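You operate a simulated robot arm through the tools that you are given. There is no shell and no other tool.

Carry out the task below with a simulated robot arm. There is one attempt and no reset: what you move stays moved.

TASK
Seat two coils of the card's lot in the black tray, dots to dots, and press its lid on.
Fine: black lid; use the two end pockets; run the 60 N press with its drawer in, switch it off and pull the drawer out.

Only the result counts: the job must be done as asked and must still hold three seconds after the hand-in. Knocking over, shifting, dropping, spilling or breaking anything else fails it. A push-on lid holds only when it is set on centred and level and pressed home; a screw cap is set on level and turned clockwise until tight.

THE ROBOT
A 7-joint arm with a two-finger parallel gripper, fixed in place. Base frame: the origin is at the foot of the arm, x ahead of it, y to its left, z up; the work surface is at about z = 0.86. Units: m, degrees, N and s.
Its first joint turns from -166.0 to 166.0 degrees. Payload 4.4 kg.
Tool frame: the origin (TCP) lies between the finger pads and is the grasp point; the fingertips stand 0.023 m ahead of it; z points along the fingers, y is the line along which they close. The gripper opens to 0.094 m. The fingers are 0.038 m wide and 0.01 m thick; the gripper's body (0.054 by 0.096 m) begins 0.039 m behind the TCP.
Orientation is that of the tool frame in the base frame, as a unit quaternion [x, y, z, w]. With the fingers straight down and closing along the base's y, the tool's x points along the base's -x, its y along +y and its z along -z.

THE INTERFACE
- The arm moves only by the tool send_rows. Its argument "series" is a list of rows, each an object of numbers (a shift or turn left out is 0, a gripper value left out holds the last): "wx", "wy", "wz": the turn, a rotation vector about the base's x, y, z in units of 8 degrees (1.0 is 8 degrees); "x", "y", "z": the shift along the base's x, y, z in units of 30 mm (1.0 is 30 mm); "claw": the finger opening in m, from 0 to 0.094. In form: [{"wx": .., "wy": .., "wz": .., "x": .., "y": .., "z": .., "claw": ..}, ...]. A call has 1 to 20 rows; each row shifts and turns the commanded pose from where the row before left it. A call with a number of a shift or a turn outside -1 to 1 is refused whole. A row lasts 0.2 s, in which the tool goes at most 0.05 m and 8.6 degrees; a call with a longer step from one row to the next is refused whole, and so is a gripper value outside its range. A pose out of reach is approached as far as the arm can. The call stops where the force on the tool passes 90 N (or 10 N more than at its start, if that is more) or the arm is blocked; 0.2 s more then pass. Each finger travels about 0.072 m/s and halts on what it meets, pressing with about 33 N; the grip force reading is that of the motor and also rises with nothing between the fingers. The clock runs only during rows and for 0.2 s after the last one: add rows that do not move to give the fingers time. The reply holds the time, the measured pose of the TCP, the force on the tool along the base axes, the opening and the grip force, in the units named above and with some noise, with the torque about the TCP (base axes, N m) and any sound that the robot's microphone picked up, and new pictures: "pictures" is both (left out), scene, wrist or none.
- Cameras (640 x 400 px; columns grow to the right, rows downward): "scene" is fixed at [0.2209, -0.5009, 1.44]; the picture's right is [0.85, -0.53, 0.00], its down [-0.19, -0.29, -0.94] and it looks along [0.50, 0.79, -0.35] (base axes); focal length 357 px, centre (320, 200). "wrist" rides on the gripper at [0.086, 0.016, -0.074] in the tool frame; the picture's right is [-0.18, 0.98, 0.00], its down [-0.58, -0.11, -0.81] and it looks along [-0.79, -0.15, 0.59] (tool axes); focal length 243 px, centre (320, 200). There is no depth. A picture from a camera that has moved, and an enlarged one, comes with that camera's place and axes in the base frame and with its lens.
- enlarge(camera, box): a new picture of the part [left, top, right, bottom] of that camera's present view, enlarged. It takes no simulated time.
- close_job(): hands the job in; it is judged then, once.

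Places have to be worked out from the pictures, the camera data and where the tool is seen. Open the gripper and draw the arm clear of the work before you hand the job in, unless the task says otherwise.

The tools are called after ">>>" as name(argument=value, ...) on one line, values as JSON. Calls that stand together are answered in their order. send_rows: Moves the arm, as the interface text tells. Its arguments: {"type":"object","properties":{"series":{"type":"array"},"pictures":{"type":"string","enum":["both","scene","wrist","none"]}},"required":["series"]} The other tools are called the same way: enlarge (camera, box) takes an enlarged picture of a part of a camera's view; close_job () hands the job in.

At the start:

```text
t: 0.0
position: [0.5028, 0.4405, 1.2248]
tool_rot: [0.001, 1.0, -0.001, 0.0]
wrist_force: [0.0, 0.2, 0.4]
wrist_torque: [0.01, -0.06, -0.04]
grip_width: 0.0942
gripper_force: 0.1
```

scene: 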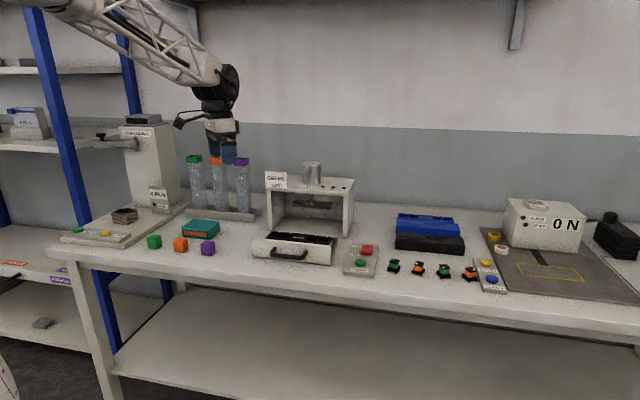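
wrist: 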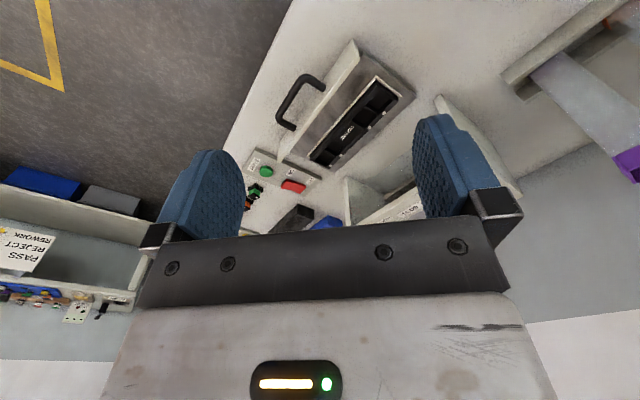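

The scene shows several stations; I'll look closely at each before moving.

>>> enlarge(camera="scene", box=[230, 150, 390, 290])

>>> enlarge(camera="scene", box=[340, 190, 520, 310])

>>> enlarge(camera="scene", box=[60, 100, 240, 270])

>>> enlarge(camera="scene", box=[470, 180, 640, 310])

>>> enlarge(camera="scene", box=[0, 90, 100, 340])

>>> enlarge(camera="wrist", box=[230, 30, 430, 240])

>>> enlarge(camera="wrist", box=[0, 160, 160, 340])

```text
2.86 times, centred on (310, 220) of scene
camera zoom: at [0.2209, -0.5009, 1.44], right [0.85, -0.53, 0.0], down [-0.19, -0.29, -0.94], along [0.5, 0.79, -0.35], focal length 1020 px, centre (349, 143)
```

zoom: 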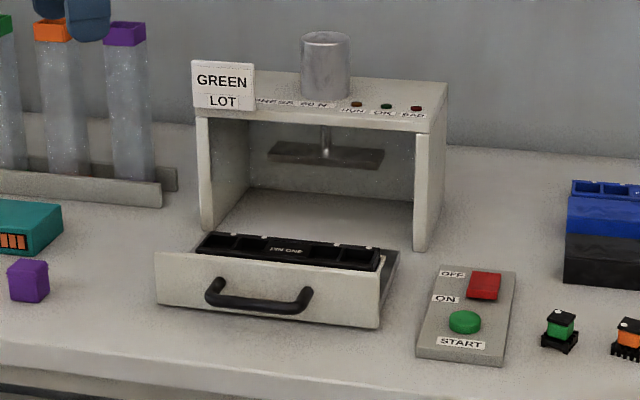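

```text
3.33 times, centred on (430, 250) of scene
camera zoom: at [0.2209, -0.5009, 1.44], right [0.85, -0.53, 0.0], down [-0.19, -0.29, -0.94], along [0.5, 0.79, -0.35], focal length 1190 px, centre (-47, 33)
```

zoom: 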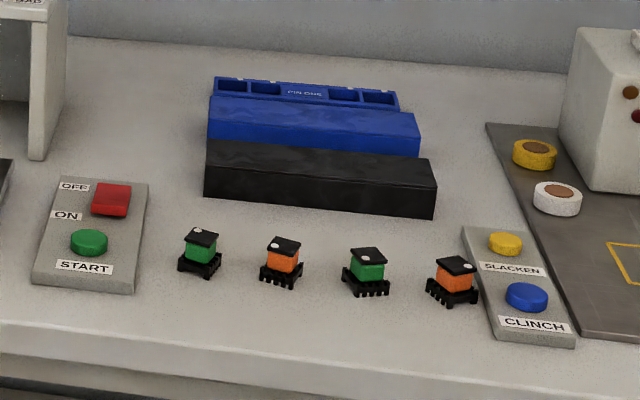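

```text
2.35 times, centred on (150, 185) of scene
camera zoom: at [0.2209, -0.5009, 1.44], right [0.85, -0.53, 0.0], down [-0.19, -0.29, -0.94], along [0.5, 0.79, -0.35], focal length 840 px, centre (720, 235)
```

zoom: 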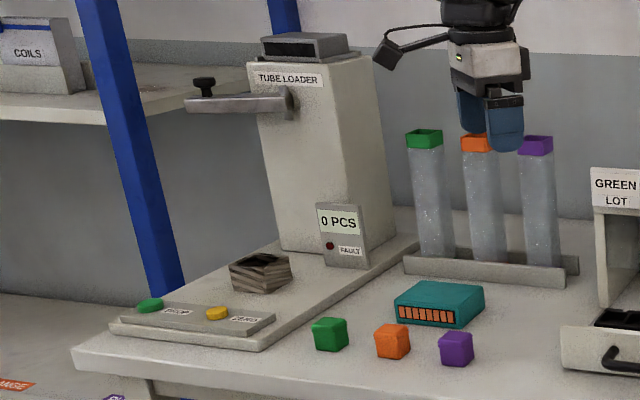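

```text
3.08 times, centred on (555, 245) of scene
camera zoom: at [0.2209, -0.5009, 1.44], right [0.85, -0.53, 0.0], down [-0.19, -0.29, -0.94], along [0.5, 0.79, -0.35], focal length 1099 px, centre (-403, 62)
```

zoom: 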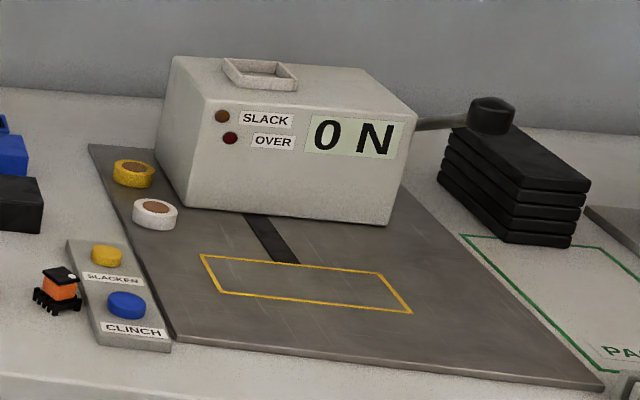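

```text
1.60 times, centred on (50, 215) of scene
camera zoom: at [0.2209, -0.5009, 1.44], right [0.85, -0.53, 0.0], down [-0.19, -0.29, -0.94], along [0.5, 0.79, -0.35], focal length 571 px, centre (752, 176)
```

zoom: 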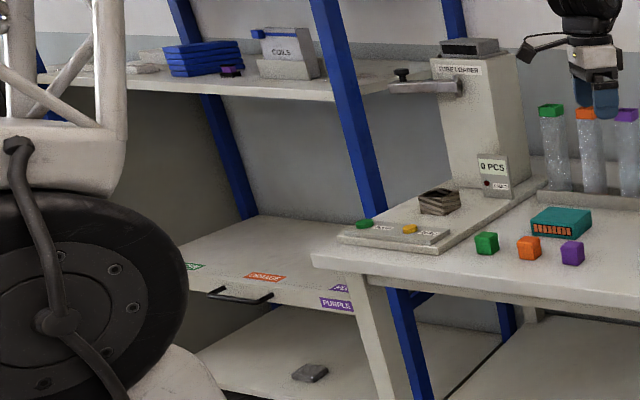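

```text
1.90 times, centred on (330, 135) of wrist
camera zoom: at [0.4169, 0.4556, 1.298], right [0.18, 0.98, 0.0], down [0.58, -0.11, 0.81], along [0.79, -0.15, -0.59], focal length 462 px, centre (301, 324)
```

zoom: 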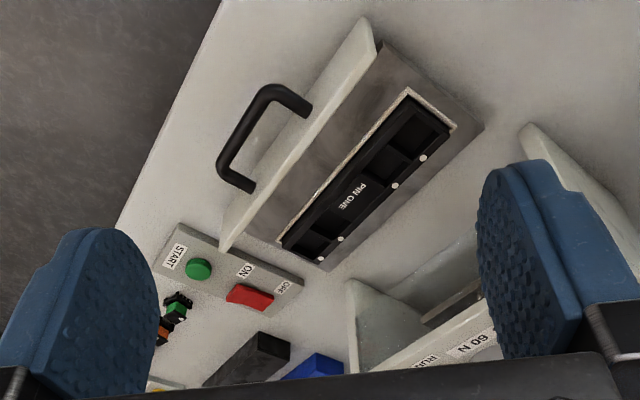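

```text
2.22 times, centred on (80, 250) of wrist
camera zoom: at [0.4169, 0.4556, 1.298], right [0.18, 0.98, 0.0], down [0.58, -0.11, 0.81], along [0.79, -0.15, -0.59], focal length 539 px, centre (853, 89)
```

zoom: 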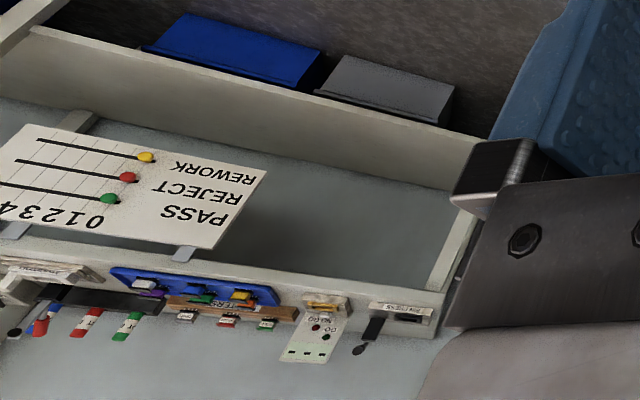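

The card says GREEN LOT, the black tray sits in the open drawer of the 60 N press, and the bench runs about -43° from base x. I'll turn the wrist camera to face the bench and move closer to see the tray, buttons, coils and lid.

>>> send_rows(series=[{"x": 0.42, "y": -0.92, "z": -0.25, "wz": 0.5875}, {"x": 0.42, "y": -0.92, "z": -0.25, "wz": 0.5875}, {"x": 0.42, "y": -0.92, "z": -0.25, "wz": 0.5875}, {"x": 0.42, "y": -0.92, "z": -0.25, "wz": 0.5875}, {"x": 0.42, "y": -0.92, "z": -0.25, "wz": 0.5875}, {"x": 0.42, "y": -0.92, "z": -0.25, "wz": 0.5875}, {"x": 0.42, "y": -0.92, "z": -0.25, "wz": 0.5875}, {"x": 0.42, "y": -0.92, "z": -0.25, "wz": 0.5875}, {"x": 0.42, "y": -0.92, "z": -0.25, "wz": 0.5875}, {"x": 0.42, "y": -0.92, "z": -0.25, "wz": 0.5875}, {}, {}])

```text
t: 2.6
position: [0.6296, 0.1633, 1.1524]
tool_rot: [-0.399, 0.917, 0.001, -0.001]
wrist_force: [0.2, -0.5, -0.9]
wrist_torque: [0.01, -0.03, 0.04]
grip_width: 0.0938
gripper_force: 0.0
camera wrist: at [0.56, 0.1107, 1.2247], right [-0.59, 0.81, 0.0], down [0.48, 0.35, 0.81], along [0.65, 0.48, -0.59], focal length 243 px, centre (320, 200)
```

scene: 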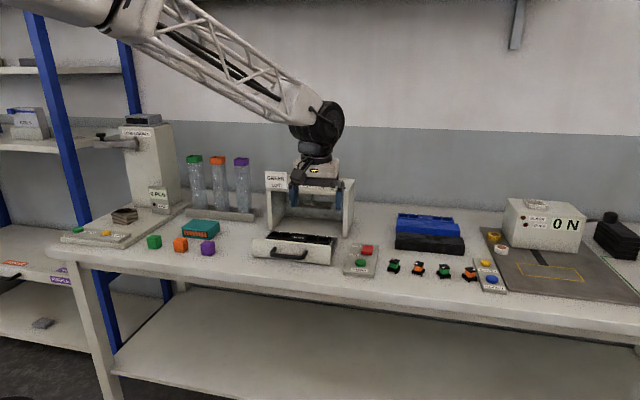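
wrist: 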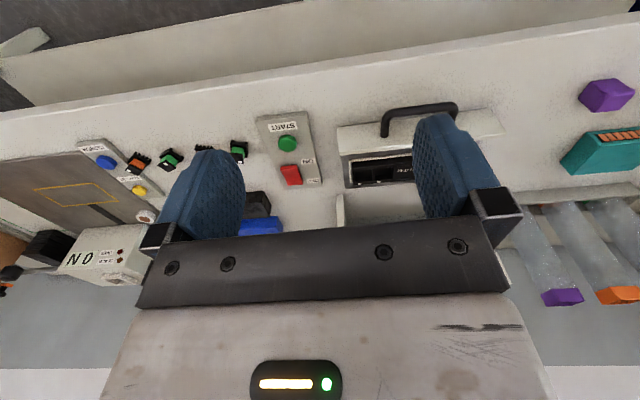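

Positions from the two cameras agree (bench rotated about 47°). I move above the drawer to view the tray closely.

>>> send_rows(series=[{"x": 0.28, "y": 1.0, "z": -0.3}, {"x": 0.28, "y": 1.0, "z": -0.3}, {"x": 0.28, "y": 1.0, "z": -0.3}, {"x": 0.28, "y": 1.0, "z": -0.3}, {"x": 0.28, "y": 1.0, "z": -0.3}, {"x": 0.28, "y": 1.0, "z": -0.3}, {"x": 0.28, "y": 1.0, "z": -0.3}, {"x": 0.28, "y": 1.0, "z": -0.3}, {}, {}])

>>> enlarge(camera="wrist", box=[160, 0, 480, 200])

```text
t: 4.8
position: [0.6957, 0.4026, 1.0782]
tool_rot: [-0.399, 0.917, 0.0, 0.0]
wrist_force: [0.1, -0.1, 0.6]
wrist_torque: [0.0, -0.01, -0.02]
grip_width: 0.094
gripper_force: 0.1
camera wrist: at [0.6262, 0.3489, 1.1514], right [-0.59, 0.81, 0.0], down [0.48, 0.35, 0.81], along [0.65, 0.48, -0.59], focal length 243 px, centre (320, 200)
```

scene: 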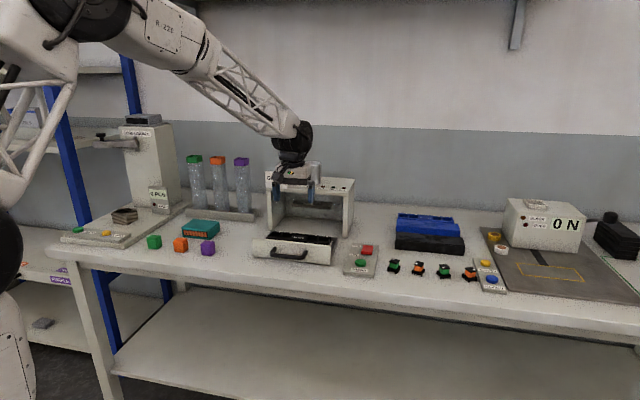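
wrist: 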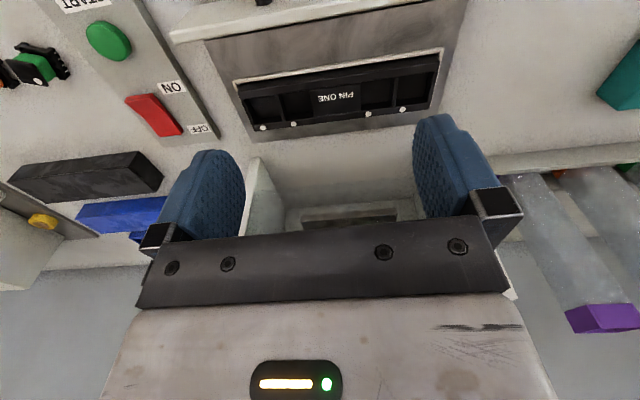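

```text
2.00 times, centred on (320, 100) of wrist
camera zoom: at [0.6262, 0.3489, 1.1514], right [-0.59, 0.81, 0.0], down [0.48, 0.35, 0.81], along [0.65, 0.48, -0.59], focal length 485 px, centre (320, 400)
```

zoom: 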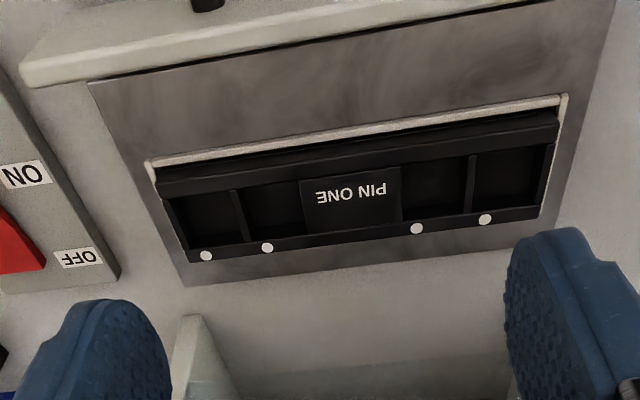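

The tray's dots all sit on its far rim, offset toward the right-hand (+e) side of each pocket; bench axis measures about -45°. Next I look closely at the coils and lid.

>>> send_rows(series=[{"x": 0.718, "y": -0.964, "wz": -0.0227}, {"x": 0.718, "y": -0.964, "wz": -0.0227}, {"x": 0.718, "y": -0.964, "wz": -0.0227}, {"x": 0.718, "y": -0.964, "wz": -0.0227}, {"x": 0.718, "y": -0.964, "wz": -0.0227}, {"x": 0.718, "y": -0.964, "wz": -0.0227}, {"x": 0.718, "y": -0.964, "wz": -0.0227}, {"x": 0.718, "y": -0.964, "wz": -0.0227}, {"x": 0.718, "y": -0.964, "wz": -0.0227}, {"x": 0.718, "y": -0.964, "wz": -0.0227}, {"x": 0.718, "y": -0.964, "wz": -0.0227}, {}, {}])

>>> enlarge(camera="wrist", box=[160, 0, 480, 200])

```text
t: 7.6
position: [0.9354, 0.0844, 1.0748]
tool_rot: [-0.383, 0.924, 0.0, 0.0]
wrist_force: [0.9, -0.3, 0.4]
wrist_torque: [-0.01, -0.01, -0.02]
grip_width: 0.094
gripper_force: 0.1
camera wrist: at [0.862, 0.0338, 1.1492], right [-0.56, 0.83, 0.0], down [0.49, 0.33, 0.81], along [0.67, 0.46, -0.59], focal length 243 px, centre (320, 200)
```

scene: 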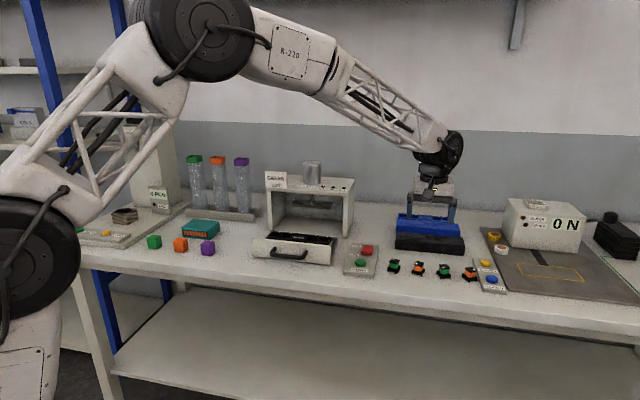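
wrist: 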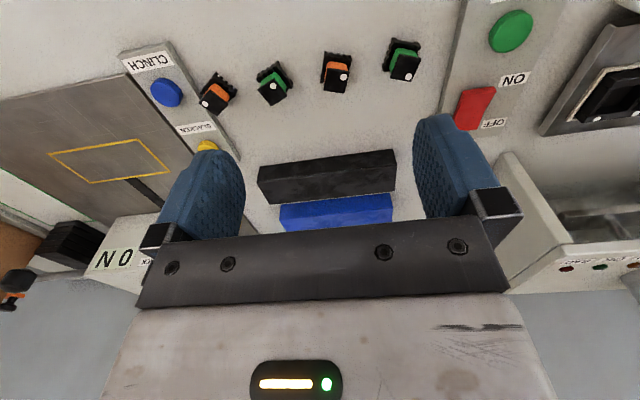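

```text
2.00 times, centred on (320, 100) of wrist
camera zoom: at [0.862, 0.0338, 1.1492], right [-0.56, 0.83, 0.0], down [0.49, 0.33, 0.81], along [0.67, 0.46, -0.59], focal length 485 px, centre (320, 400)
```

zoom: 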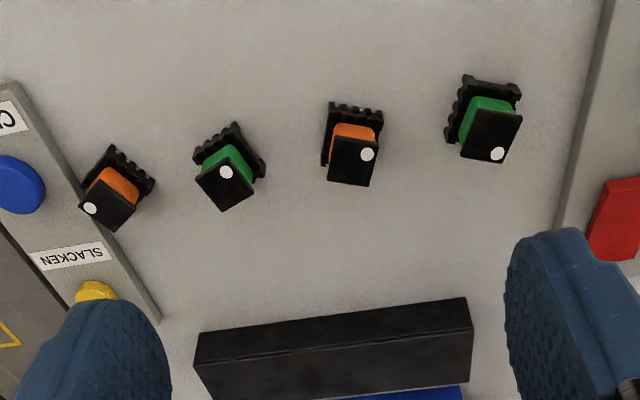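

Coils are clearly seen, each with a white dot near a corner of its top. I'll enlarge the coils and the lid for finer detail.

>>> enlarge(camera="wrist", box=[370, 20, 450, 100])

>>> enlarge(camera="wrist", box=[240, 50, 320, 120])

>>> enlarge(camera="wrist", box=[240, 130, 420, 240])

>>> enlarge(camera="wrist", box=[430, 0, 640, 150])

>>> enlarge(camera="scene", box=[375, 245, 485, 295])

```text
5.00 times, centred on (410, 60) of wrist
camera zoom: at [0.862, 0.0338, 1.1492], right [-0.56, 0.83, 0.0], down [0.49, 0.33, 0.81], along [0.67, 0.46, -0.59], focal length 1213 px, centre (-130, 900)
```

zoom: 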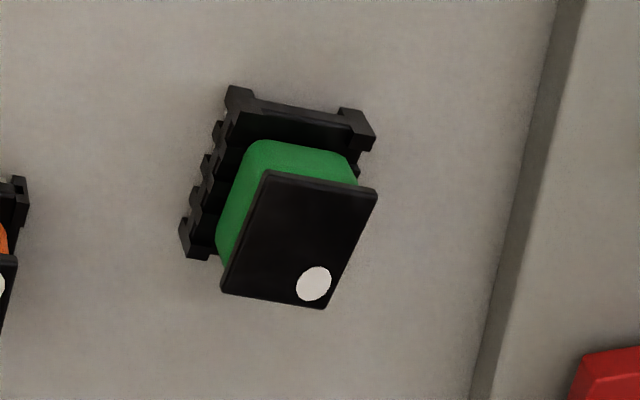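

```text
5.71 times, centred on (280, 85) of wrist
camera zoom: at [0.862, 0.0338, 1.1492], right [-0.56, 0.83, 0.0], down [0.49, 0.33, 0.81], along [0.67, 0.46, -0.59], focal length 1386 px, centre (549, 857)
```

zoom: 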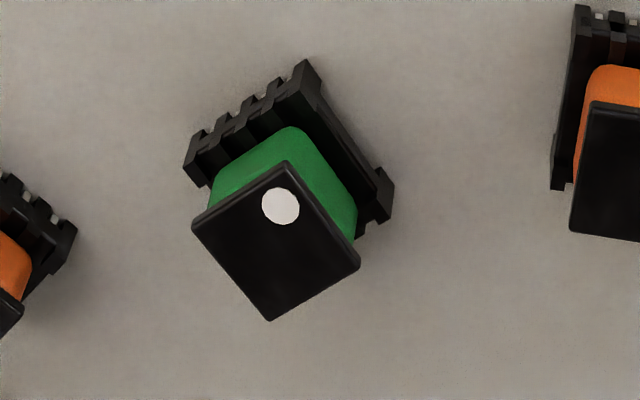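

```text
3.56 times, centred on (330, 185) of wrist
camera zoom: at [0.862, 0.0338, 1.1492], right [-0.56, 0.83, 0.0], down [0.49, 0.33, 0.81], along [0.67, 0.46, -0.59], focal length 863 px, centre (284, 253)
```

zoom: 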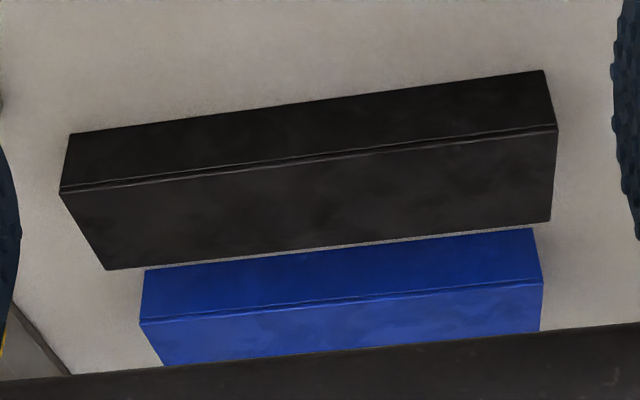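

```text
2.67 times, centred on (535, 75) of wrist
camera zoom: at [0.862, 0.0338, 1.1492], right [-0.56, 0.83, 0.0], down [0.49, 0.33, 0.81], along [0.67, 0.46, -0.59], focal length 647 px, centre (-253, 533)
```

zoom: 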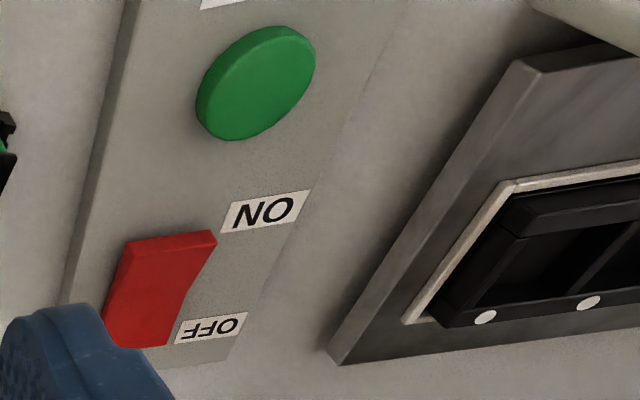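

```text
5.82 times, centred on (430, 270) of scene
camera zoom: at [0.2209, -0.5009, 1.44], right [0.85, -0.53, 0.0], down [-0.19, -0.29, -0.94], along [0.5, 0.79, -0.35], focal length 2078 px, centre (-320, -207)
```

zoom: 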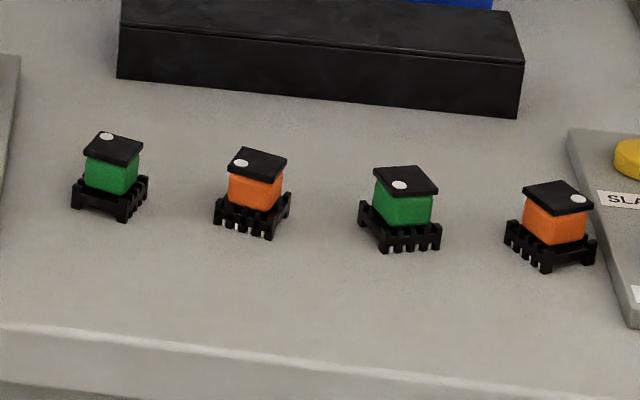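

Triangulating gives tray rim z≈0.901, end pocket centres near [0.798,0.395] and [0.679,0.514]; coil 1 ≈[0.912,0.175], coil 2 ≈[1.014,0.074], lid centre ≈[1.111,0.219]. Those last two may be out of straight-down reach, so I test reach outward in free air.

>>> send_rows(series=[{"x": 0.6, "z": -0.5}, {"x": 0.6, "z": -0.5}, {"x": 0.6, "z": -0.5}, {"x": 0.6, "z": -0.5}, {"x": 0.6}, {"x": 0.6}, {}, {}, {}])

```text
t: 9.6
position: [1.0426, 0.0871, 1.0198]
tool_rot: [-0.382, 0.924, 0.0, 0.001]
wrist_force: [-0.1, -0.2, 0.4]
wrist_torque: [-0.01, 0.0, 0.01]
grip_width: 0.0938
gripper_force: 0.1
camera wrist: at [0.9699, 0.0359, 1.0934], right [-0.56, 0.83, 0.0], down [0.49, 0.33, 0.81], along [0.67, 0.46, -0.59], focal length 243 px, centre (320, 200)
```

scene: 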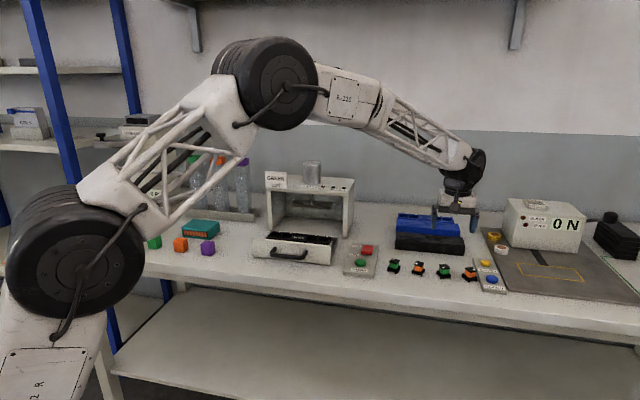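
wrist: 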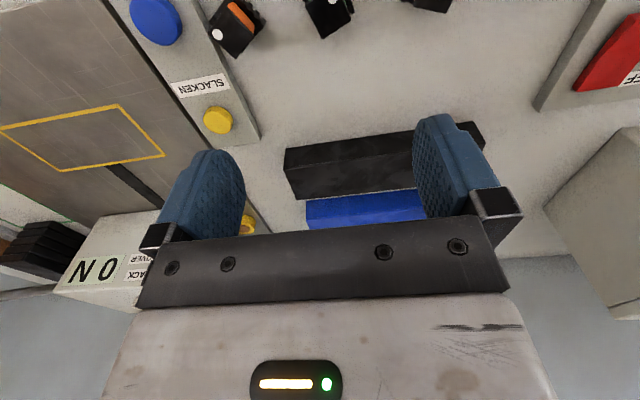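

Straight-down reach extends past 1.04 m with the elbow still well bent. I check that the spot above the lid is also reachable.

>>> send_rows(series=[{"x": 0.38, "y": 0.73, "wz": -0.3, "z": -0.35}, {"x": 0.38, "y": 0.73, "wz": -0.3, "z": -0.35}, {"x": 0.38, "y": 0.73, "wz": -0.3, "z": -0.35}, {"x": 0.38, "y": 0.73, "wz": -0.3, "z": -0.35}, {"x": 0.38, "y": 0.73, "wz": -0.3, "z": -0.35}, {"x": 0.38, "y": 0.73, "wz": -0.3, "z": -0.35}, {}, {}, {}])

```text
t: 11.6
position: [1.1102, 0.2166, 0.9534]
tool_rot: [-0.265, 0.964, 0.0, -0.001]
wrist_force: [0.0, 0.4, 0.0]
wrist_torque: [0.0, 0.0, -0.01]
grip_width: 0.094
gripper_force: 0.0
camera wrist: at [1.0282, 0.1853, 1.0272], right [-0.34, 0.94, 0.0], down [0.56, 0.2, 0.81], along [0.76, 0.28, -0.59], focal length 243 px, centre (320, 200)
```

scene: 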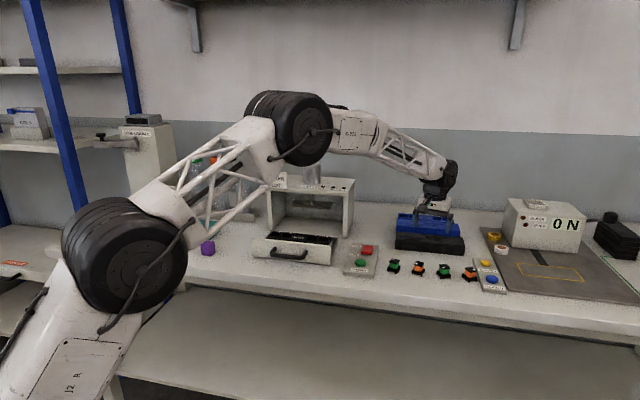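
wrist: 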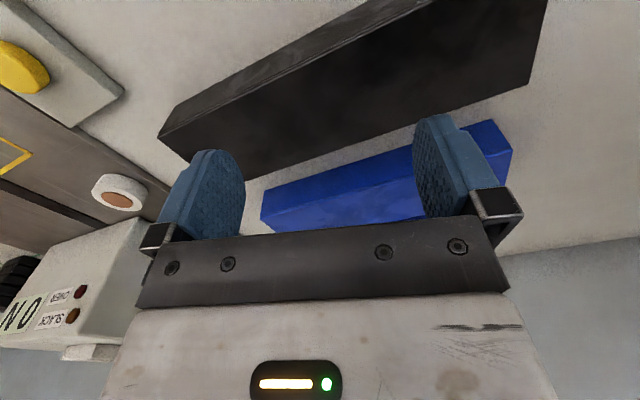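

The lid spot is reachable straight-down. Now I go above coil 1 for alignment (yaw already ≈30°, matching the coil's faces).

>>> send_rows(series=[{"z": 1}, {"x": -0.943, "y": -0.2}, {"x": -0.943, "y": -0.2}, {"x": -0.943, "y": -0.2}, {"x": -0.943, "y": -0.2}, {"x": -0.943, "y": -0.2}, {"x": -0.943, "y": -0.2}, {"x": -0.943, "y": -0.2}, {}, {}, {}])

>>> enlarge(camera="wrist", box=[240, 30, 420, 180])

```text
t: 14.0
position: [0.9106, 0.1787, 0.9843]
tool_rot: [-0.264, 0.964, 0.001, 0.0]
wrist_force: [0.3, -0.2, 0.3]
wrist_torque: [0.01, -0.01, -0.02]
grip_width: 0.0944
gripper_force: 0.1
camera wrist: at [0.8281, 0.147, 1.0574], right [-0.34, 0.94, 0.0], down [0.56, 0.2, 0.81], along [0.76, 0.28, -0.59], focal length 243 px, centre (320, 200)
```

scene: 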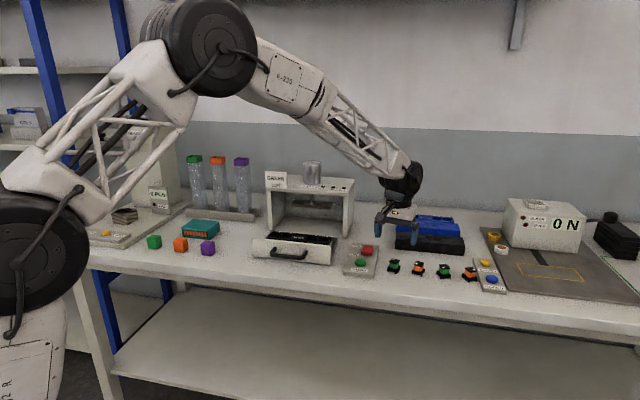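
wrist: 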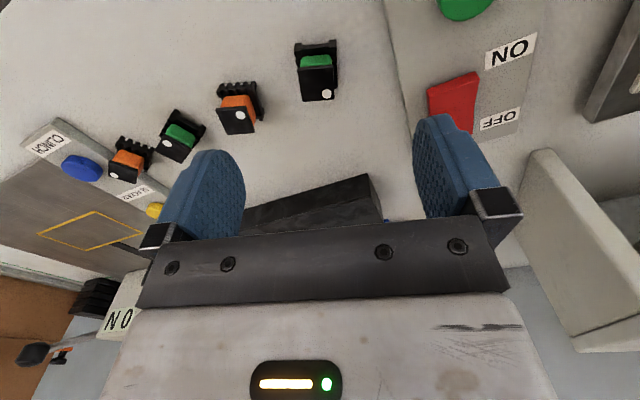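

```text
2.67 times, centred on (330, 105) of wrist
camera zoom: at [0.8281, 0.147, 1.0574], right [-0.34, 0.94, 0.0], down [0.56, 0.2, 0.81], along [0.76, 0.28, -0.59], focal length 647 px, centre (293, 453)
```

zoom: 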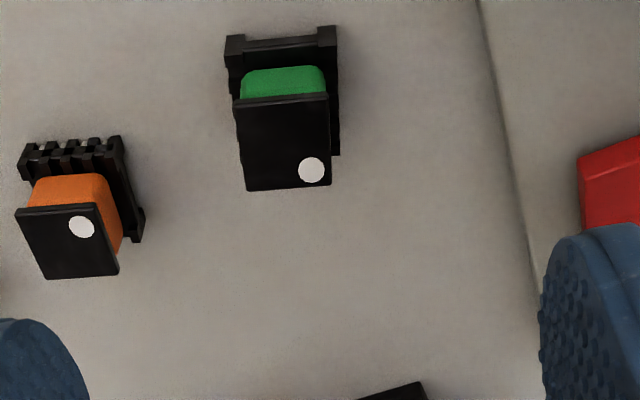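

Coil 1 is at about [0.9125,0.1755] with top z≈0.892 and faces at ~25.5°. I'll first square it up by a squeeze from the perpendicular direction (yaw -64.5°), moving over it with a narrower opening.

>>> send_rows(series=[{"x": 0.03, "y": -0.05, "z": -0.4, "wz": -0.99, "claw": 0.05}, {"x": 0.03, "y": -0.05, "z": -0.4, "wz": -0.99}, {"wz": -0.99}, {"wz": -0.99}, {"wz": -0.99}, {"wz": -0.99}, {"wz": -0.99}, {"wz": -0.99}, {"wz": -0.99}, {"wz": -0.99}, {"wz": -0.99}, {"wz": -0.99}, {}, {}, {}])

>>> enlarge(camera="wrist", box=[220, 0, 440, 200])

```text
t: 17.2
position: [0.9129, 0.1727, 0.9592]
tool_rot: [0.533, 0.846, 0.0, 0.0]
wrist_force: [-0.6, 0.4, -0.2]
wrist_torque: [-0.02, -0.02, 0.0]
grip_width: 0.05
gripper_force: 0.1
camera wrist: at [0.891, 0.2567, 1.0339], right [0.97, 0.26, 0.0], down [0.15, -0.57, 0.81], along [0.21, -0.78, -0.59], focal length 243 px, centre (320, 200)
```

scene: 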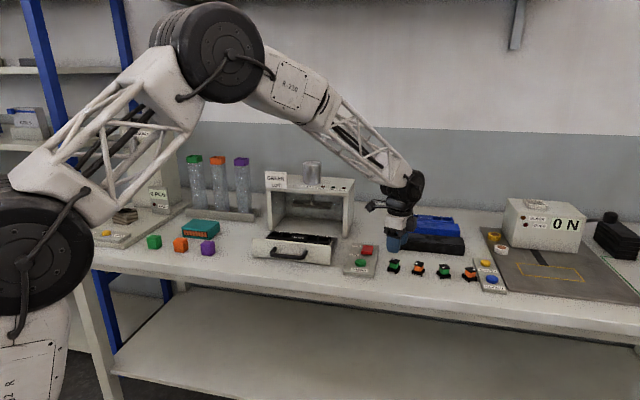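
wrist: 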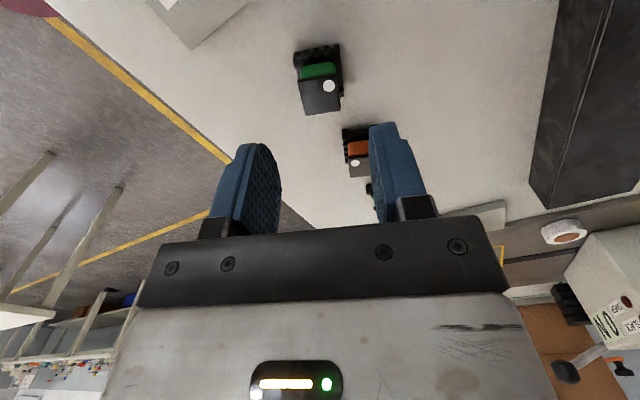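

```text
2.00 times, centred on (330, 100) of wrist
camera zoom: at [0.891, 0.2567, 1.0339], right [0.97, 0.26, 0.0], down [0.15, -0.57, 0.81], along [0.21, -0.78, -0.59], focal length 485 px, centre (300, 400)
```

zoom: 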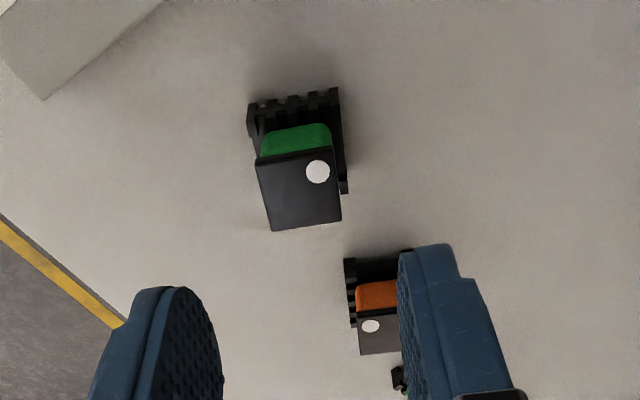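

Commanded tracking is more accurate than the noisy readings; coil 1 sits ~4 mm toward the camera from the TCP. I shift, descend to grip height, squeeze, and reopen.

>>> send_rows(series=[{"x": -0.03, "y": 0.123}, {"z": -0.9}, {"z": -0.9}, {}, {"claw": 0.0}, {}, {}, {}])

>>> enlarge(camera="wrist", box=[220, 50, 440, 230])

```text
t: 19.0
position: [0.9106, 0.1765, 0.9073]
tool_rot: [0.532, 0.847, 0.001, 0.0]
wrist_force: [-0.1, 0.3, 0.3]
wrist_torque: [-0.01, -0.01, 0.0]
grip_width: 0.0226
gripper_force: 32.8
camera wrist: at [0.8892, 0.2605, 0.9812], right [0.97, 0.26, 0.0], down [0.15, -0.57, 0.81], along [0.21, -0.78, -0.59], focal length 243 px, centre (320, 200)
```

scene: 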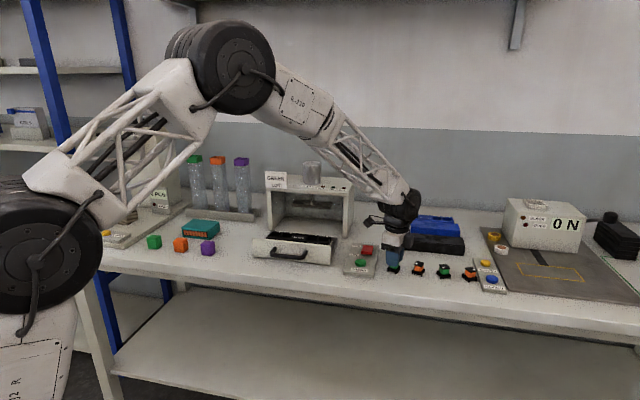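
wrist: 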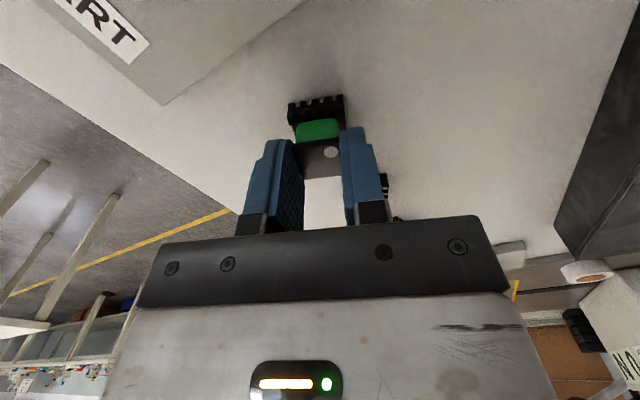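

```text
2.22 times, centred on (330, 140) of wrist
camera zoom: at [0.8892, 0.2605, 0.9812], right [0.97, 0.26, 0.0], down [0.15, -0.57, 0.81], along [0.21, -0.78, -0.59], focal length 539 px, centre (298, 333)
```

zoom: 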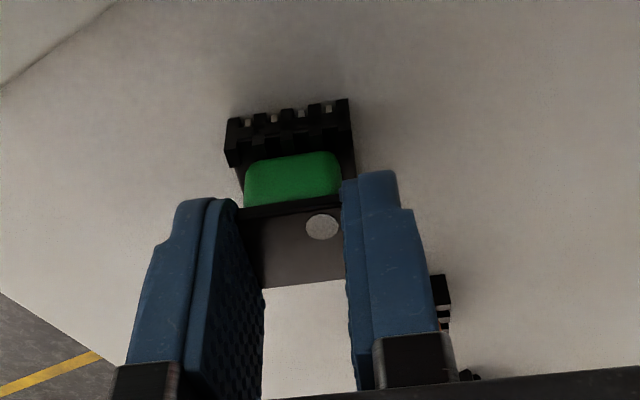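

Squeezed at 22.6 mm. Now I reopen, rise, rotate +90° and regrip on the other pair of faces, which is the grip I'll carry it with.

>>> send_rows(series=[{"claw": 0.05}, {}, {"z": 1}, {"wz": 0.9375}, {"wz": 0.9375}, {"wz": 0.9375}, {"wz": 0.9375}, {"wz": 0.9375}, {"wz": 0.9375}, {"wz": 0.9375}, {"wz": 0.9375}, {"wz": 0.9375}, {"wz": 0.9375}, {"wz": 0.9375}, {"wz": 0.9375}, {}, {"z": -1}, {}, {"claw": 0.0}, {}])

>>> enlarge(camera="wrist", box=[220, 50, 440, 230])

```text
t: 23.2
position: [0.9113, 0.1781, 0.9064]
tool_rot: [-0.222, 0.975, 0.0, 0.0]
wrist_force: [-0.6, -0.3, 0.4]
wrist_torque: [0.0, 0.02, -0.02]
grip_width: 0.0226
gripper_force: 33.3
camera wrist: at [0.8259, 0.1543, 0.9796], right [-0.26, 0.97, 0.0], down [0.57, 0.15, 0.81], along [0.78, 0.21, -0.59], focal length 243 px, centre (320, 200)
```

scene: 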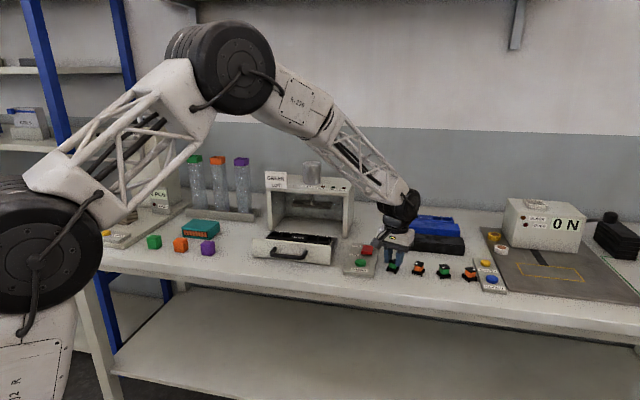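
wrist: 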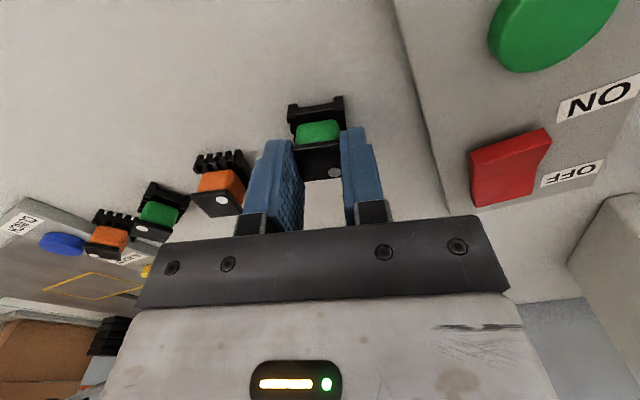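

```text
2.22 times, centred on (330, 140) of wrist
camera zoom: at [0.8259, 0.1543, 0.9796], right [-0.26, 0.97, 0.0], down [0.57, 0.15, 0.81], along [0.78, 0.21, -0.59], focal length 539 px, centre (298, 333)
```

zoom: 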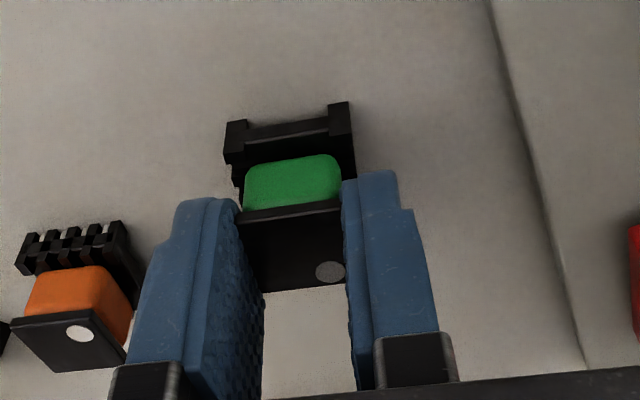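

Coil 1 is gripped and centred at 22.6 mm both ways; the reported camera poses give the most consistent positions. I lift it and carry it over the +e end pocket, rotating -70.7° so its dot faces the tray's dots.

>>> send_rows(series=[{"z": 0.8}, {"z": 1}, {"z": 1}, {"x": -0.374, "y": 0.726, "wz": -0.883}, {"x": -0.374, "y": 0.726, "wz": -0.883}, {"x": -0.374, "y": 0.726, "wz": -0.883}, {"x": -0.374, "y": 0.726, "wz": -0.883}, {"x": -0.374, "y": 0.726, "wz": -0.883}, {"x": -0.374, "y": 0.726, "wz": -0.883}, {"x": -0.374, "y": 0.726, "wz": -0.883}, {"x": -0.374, "y": 0.726, "wz": -0.883}, {"x": -0.374, "y": 0.726, "wz": -0.883}, {"x": -0.374, "y": 0.726, "wz": -0.883}, {}, {}, {}])

>>> enlarge(camera="wrist", box=[220, 0, 440, 200])

```text
t: 26.6
position: [0.8, 0.3933, 0.9919]
tool_rot: [0.383, 0.924, -0.001, 0.0]
wrist_force: [0.9, -1.3, 0.7]
wrist_torque: [0.02, 0.01, 0.0]
grip_width: 0.0229
gripper_force: 32.7
camera wrist: at [0.7514, 0.4648, 1.065], right [0.83, 0.56, 0.0], down [0.33, -0.49, 0.81], along [0.45, -0.67, -0.59], focal length 243 px, centre (320, 200)
```

scene: 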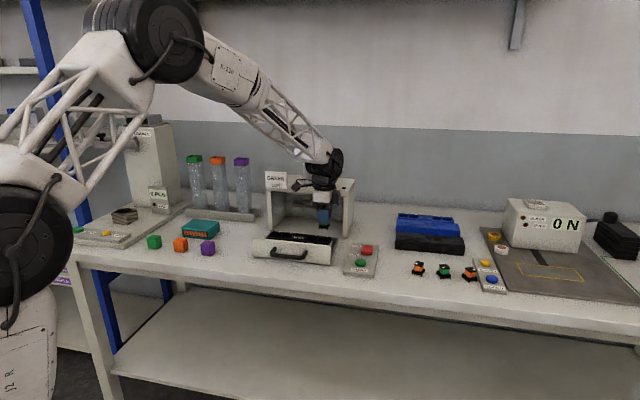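
wrist: 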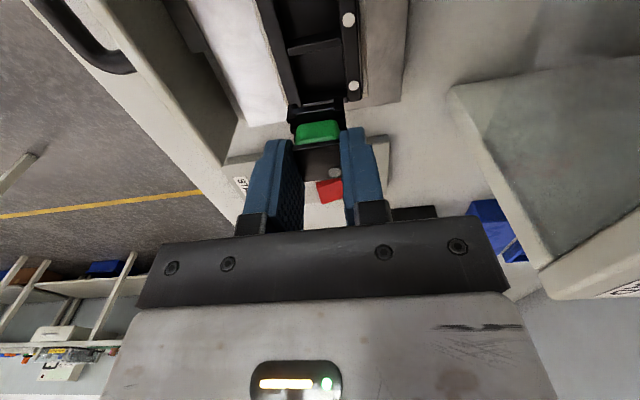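

```text
2.00 times, centred on (330, 100) of wrist
camera zoom: at [0.7514, 0.4648, 1.065], right [0.83, 0.56, 0.0], down [0.33, -0.49, 0.81], along [0.45, -0.67, -0.59], focal length 485 px, centre (300, 400)
```

zoom: 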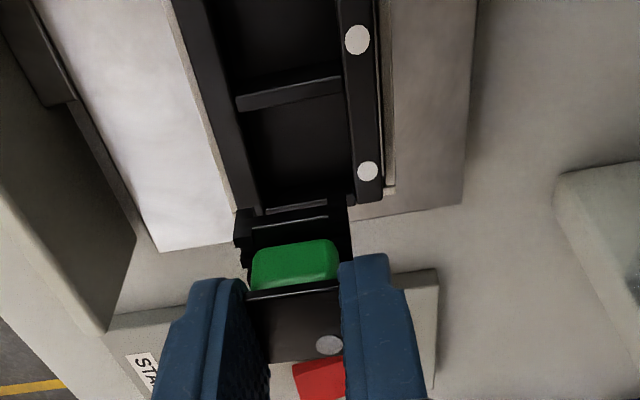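

The dot of the tray re-measures at [0.8213,0.4047], as before; the coil needs ~4 mm toward -e. I shift and lower to just above the rim, then check.

>>> send_rows(series=[{"x": -0.107, "y": 0.107}, {"z": -0.6}, {"z": -0.6}, {}, {}])

>>> enlarge(camera="wrist", box=[250, 50, 410, 200])

>>> enlarge(camera="scene", box=[250, 190, 370, 275])

```text
t: 27.8
position: [0.7979, 0.3961, 0.9535]
tool_rot: [0.383, 0.924, 0.001, 0.001]
wrist_force: [1.4, -0.4, -0.5]
wrist_torque: [0.0, 0.0, 0.01]
grip_width: 0.0229
gripper_force: 32.7
camera wrist: at [0.7485, 0.4678, 1.0275], right [0.83, 0.56, 0.0], down [0.33, -0.49, 0.81], along [0.45, -0.67, -0.59], focal length 243 px, centre (320, 200)
```

scene: 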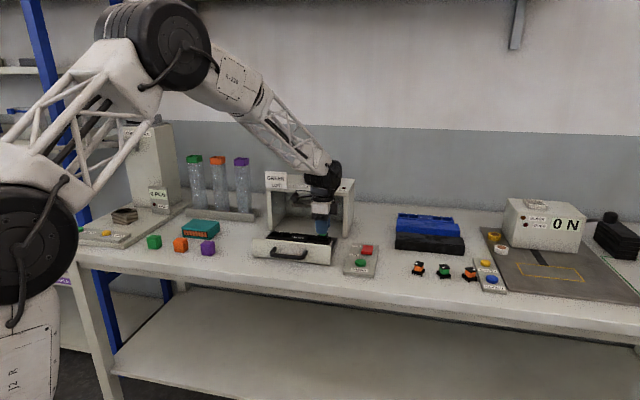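
wrist: 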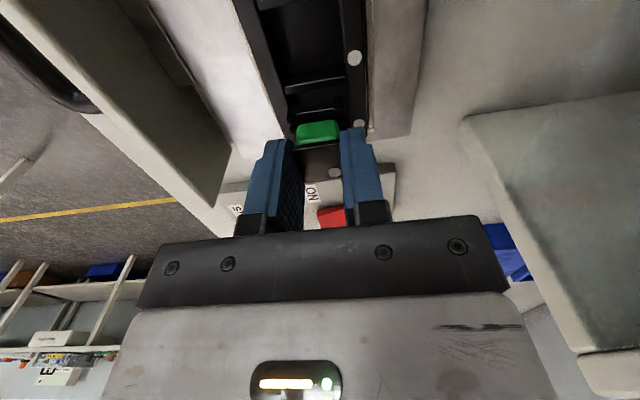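

```text
2.67 times, centred on (330, 125) of wrist
camera zoom: at [0.7485, 0.4678, 1.0275], right [0.83, 0.56, 0.0], down [0.33, -0.49, 0.81], along [0.45, -0.67, -0.59], focal length 647 px, centre (293, 400)
```

zoom: 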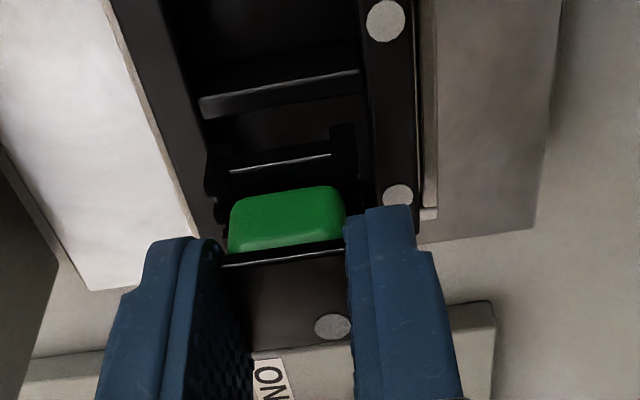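

```text
4.71 times, centred on (310, 232) of scene
camera zoom: at [0.2209, -0.5009, 1.44], right [0.85, -0.53, 0.0], down [-0.19, -0.29, -0.94], along [0.5, 0.79, -0.35], focal length 1680 px, centre (367, 47)
```

zoom: 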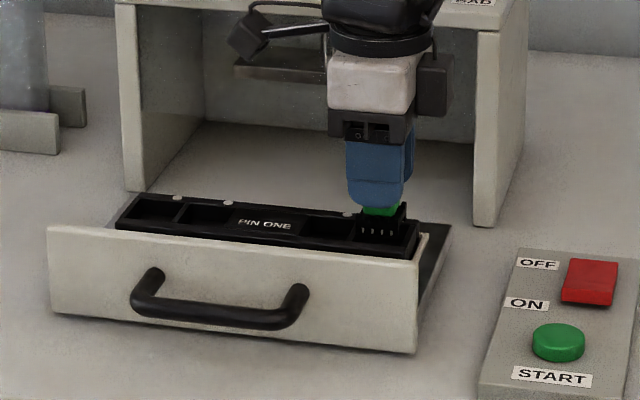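

The coil base lines up with the pocket walls. I lower gently toward the seat, watching the force.

>>> send_rows(series=[{"z": -0.2}, {"z": -0.2}, {"z": -0.2}, {}], pictures="wrist")

>>> enlarge(camera="wrist", box=[250, 50, 410, 200])

>>> enlarge(camera="scene", box=[290, 200, 360, 260])

```text
t: 28.8
position: [0.7965, 0.3975, 0.9349]
tool_rot: [0.382, 0.924, 0.0, 0.0]
wrist_force: [-0.1, -0.2, -0.6]
wrist_torque: [0.01, 0.0, -0.04]
grip_width: 0.0226
gripper_force: 33.3
camera wrist: at [0.748, 0.4692, 1.0093], right [0.83, 0.56, 0.0], down [0.33, -0.49, 0.81], along [0.46, -0.67, -0.59], focal length 243 px, centre (320, 200)
```

wrist: 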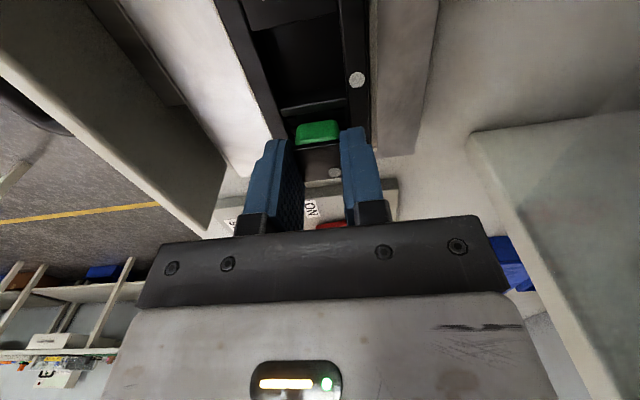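

```text
2.67 times, centred on (330, 125) of wrist
camera zoom: at [0.748, 0.4692, 1.0093], right [0.83, 0.56, 0.0], down [0.33, -0.49, 0.81], along [0.46, -0.67, -0.59], focal length 647 px, centre (293, 400)
```

zoom: 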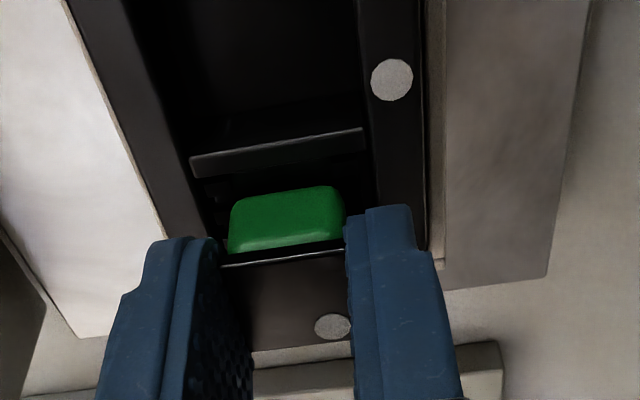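

```text
6.67 times, centred on (325, 230) of scene
camera zoom: at [0.2209, -0.5009, 1.44], right [0.85, -0.53, 0.0], down [-0.19, -0.29, -0.94], along [0.5, 0.79, -0.35], focal length 2381 px, centre (287, 0)
```

zoom: 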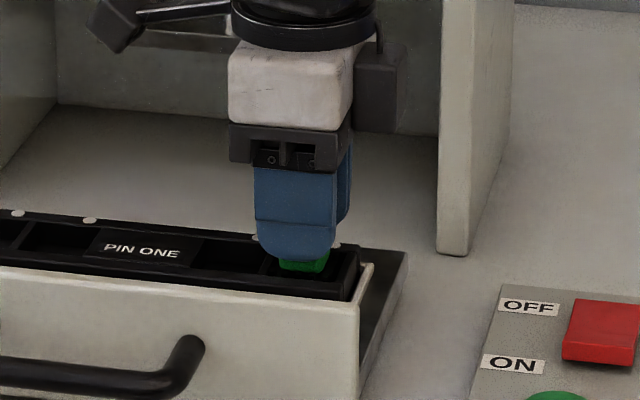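

No contact force; the base is inside the pocket. I continue slowly.

>>> send_rows(series=[{"z": -0.1}, {"z": -0.1}, {"z": -0.08}, {}], pictures="wrist")

>>> enlarge(camera="scene", box=[290, 200, 360, 260])

```text
t: 29.8
position: [0.7967, 0.3975, 0.9294]
tool_rot: [0.382, 0.924, 0.001, 0.0]
wrist_force: [4.5, 1.4, 26.5]
wrist_torque: [0.02, -0.13, 0.01]
grip_width: 0.0228
gripper_force: 33.1
camera wrist: at [0.7475, 0.469, 1.0025], right [0.83, 0.56, 0.0], down [0.33, -0.49, 0.81], along [0.46, -0.67, -0.59], focal length 243 px, centre (320, 200)
```

wrist: 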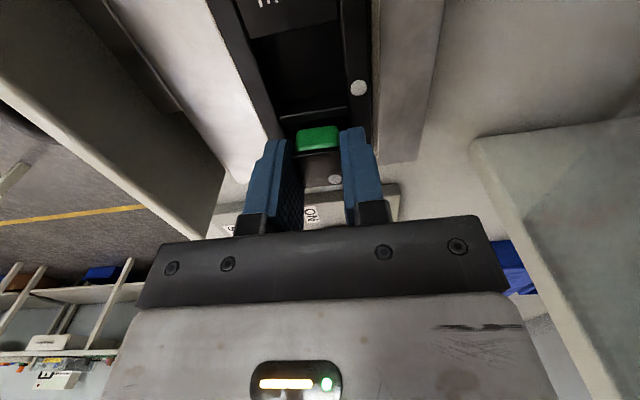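

```text
6.67 times, centred on (325, 230) of scene
camera zoom: at [0.2209, -0.5009, 1.44], right [0.85, -0.53, 0.0], down [-0.19, -0.29, -0.94], along [0.5, 0.79, -0.35], focal length 2381 px, centre (287, 0)
```

zoom: 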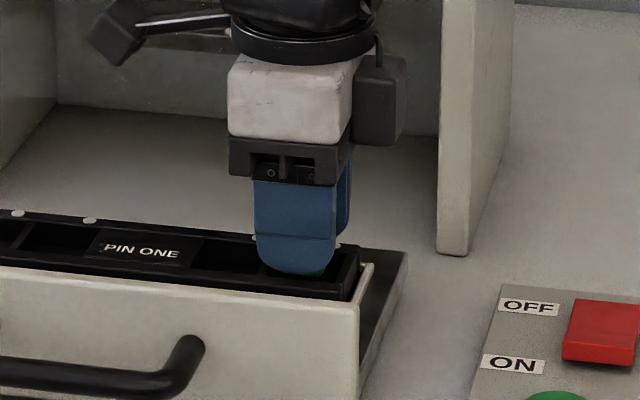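

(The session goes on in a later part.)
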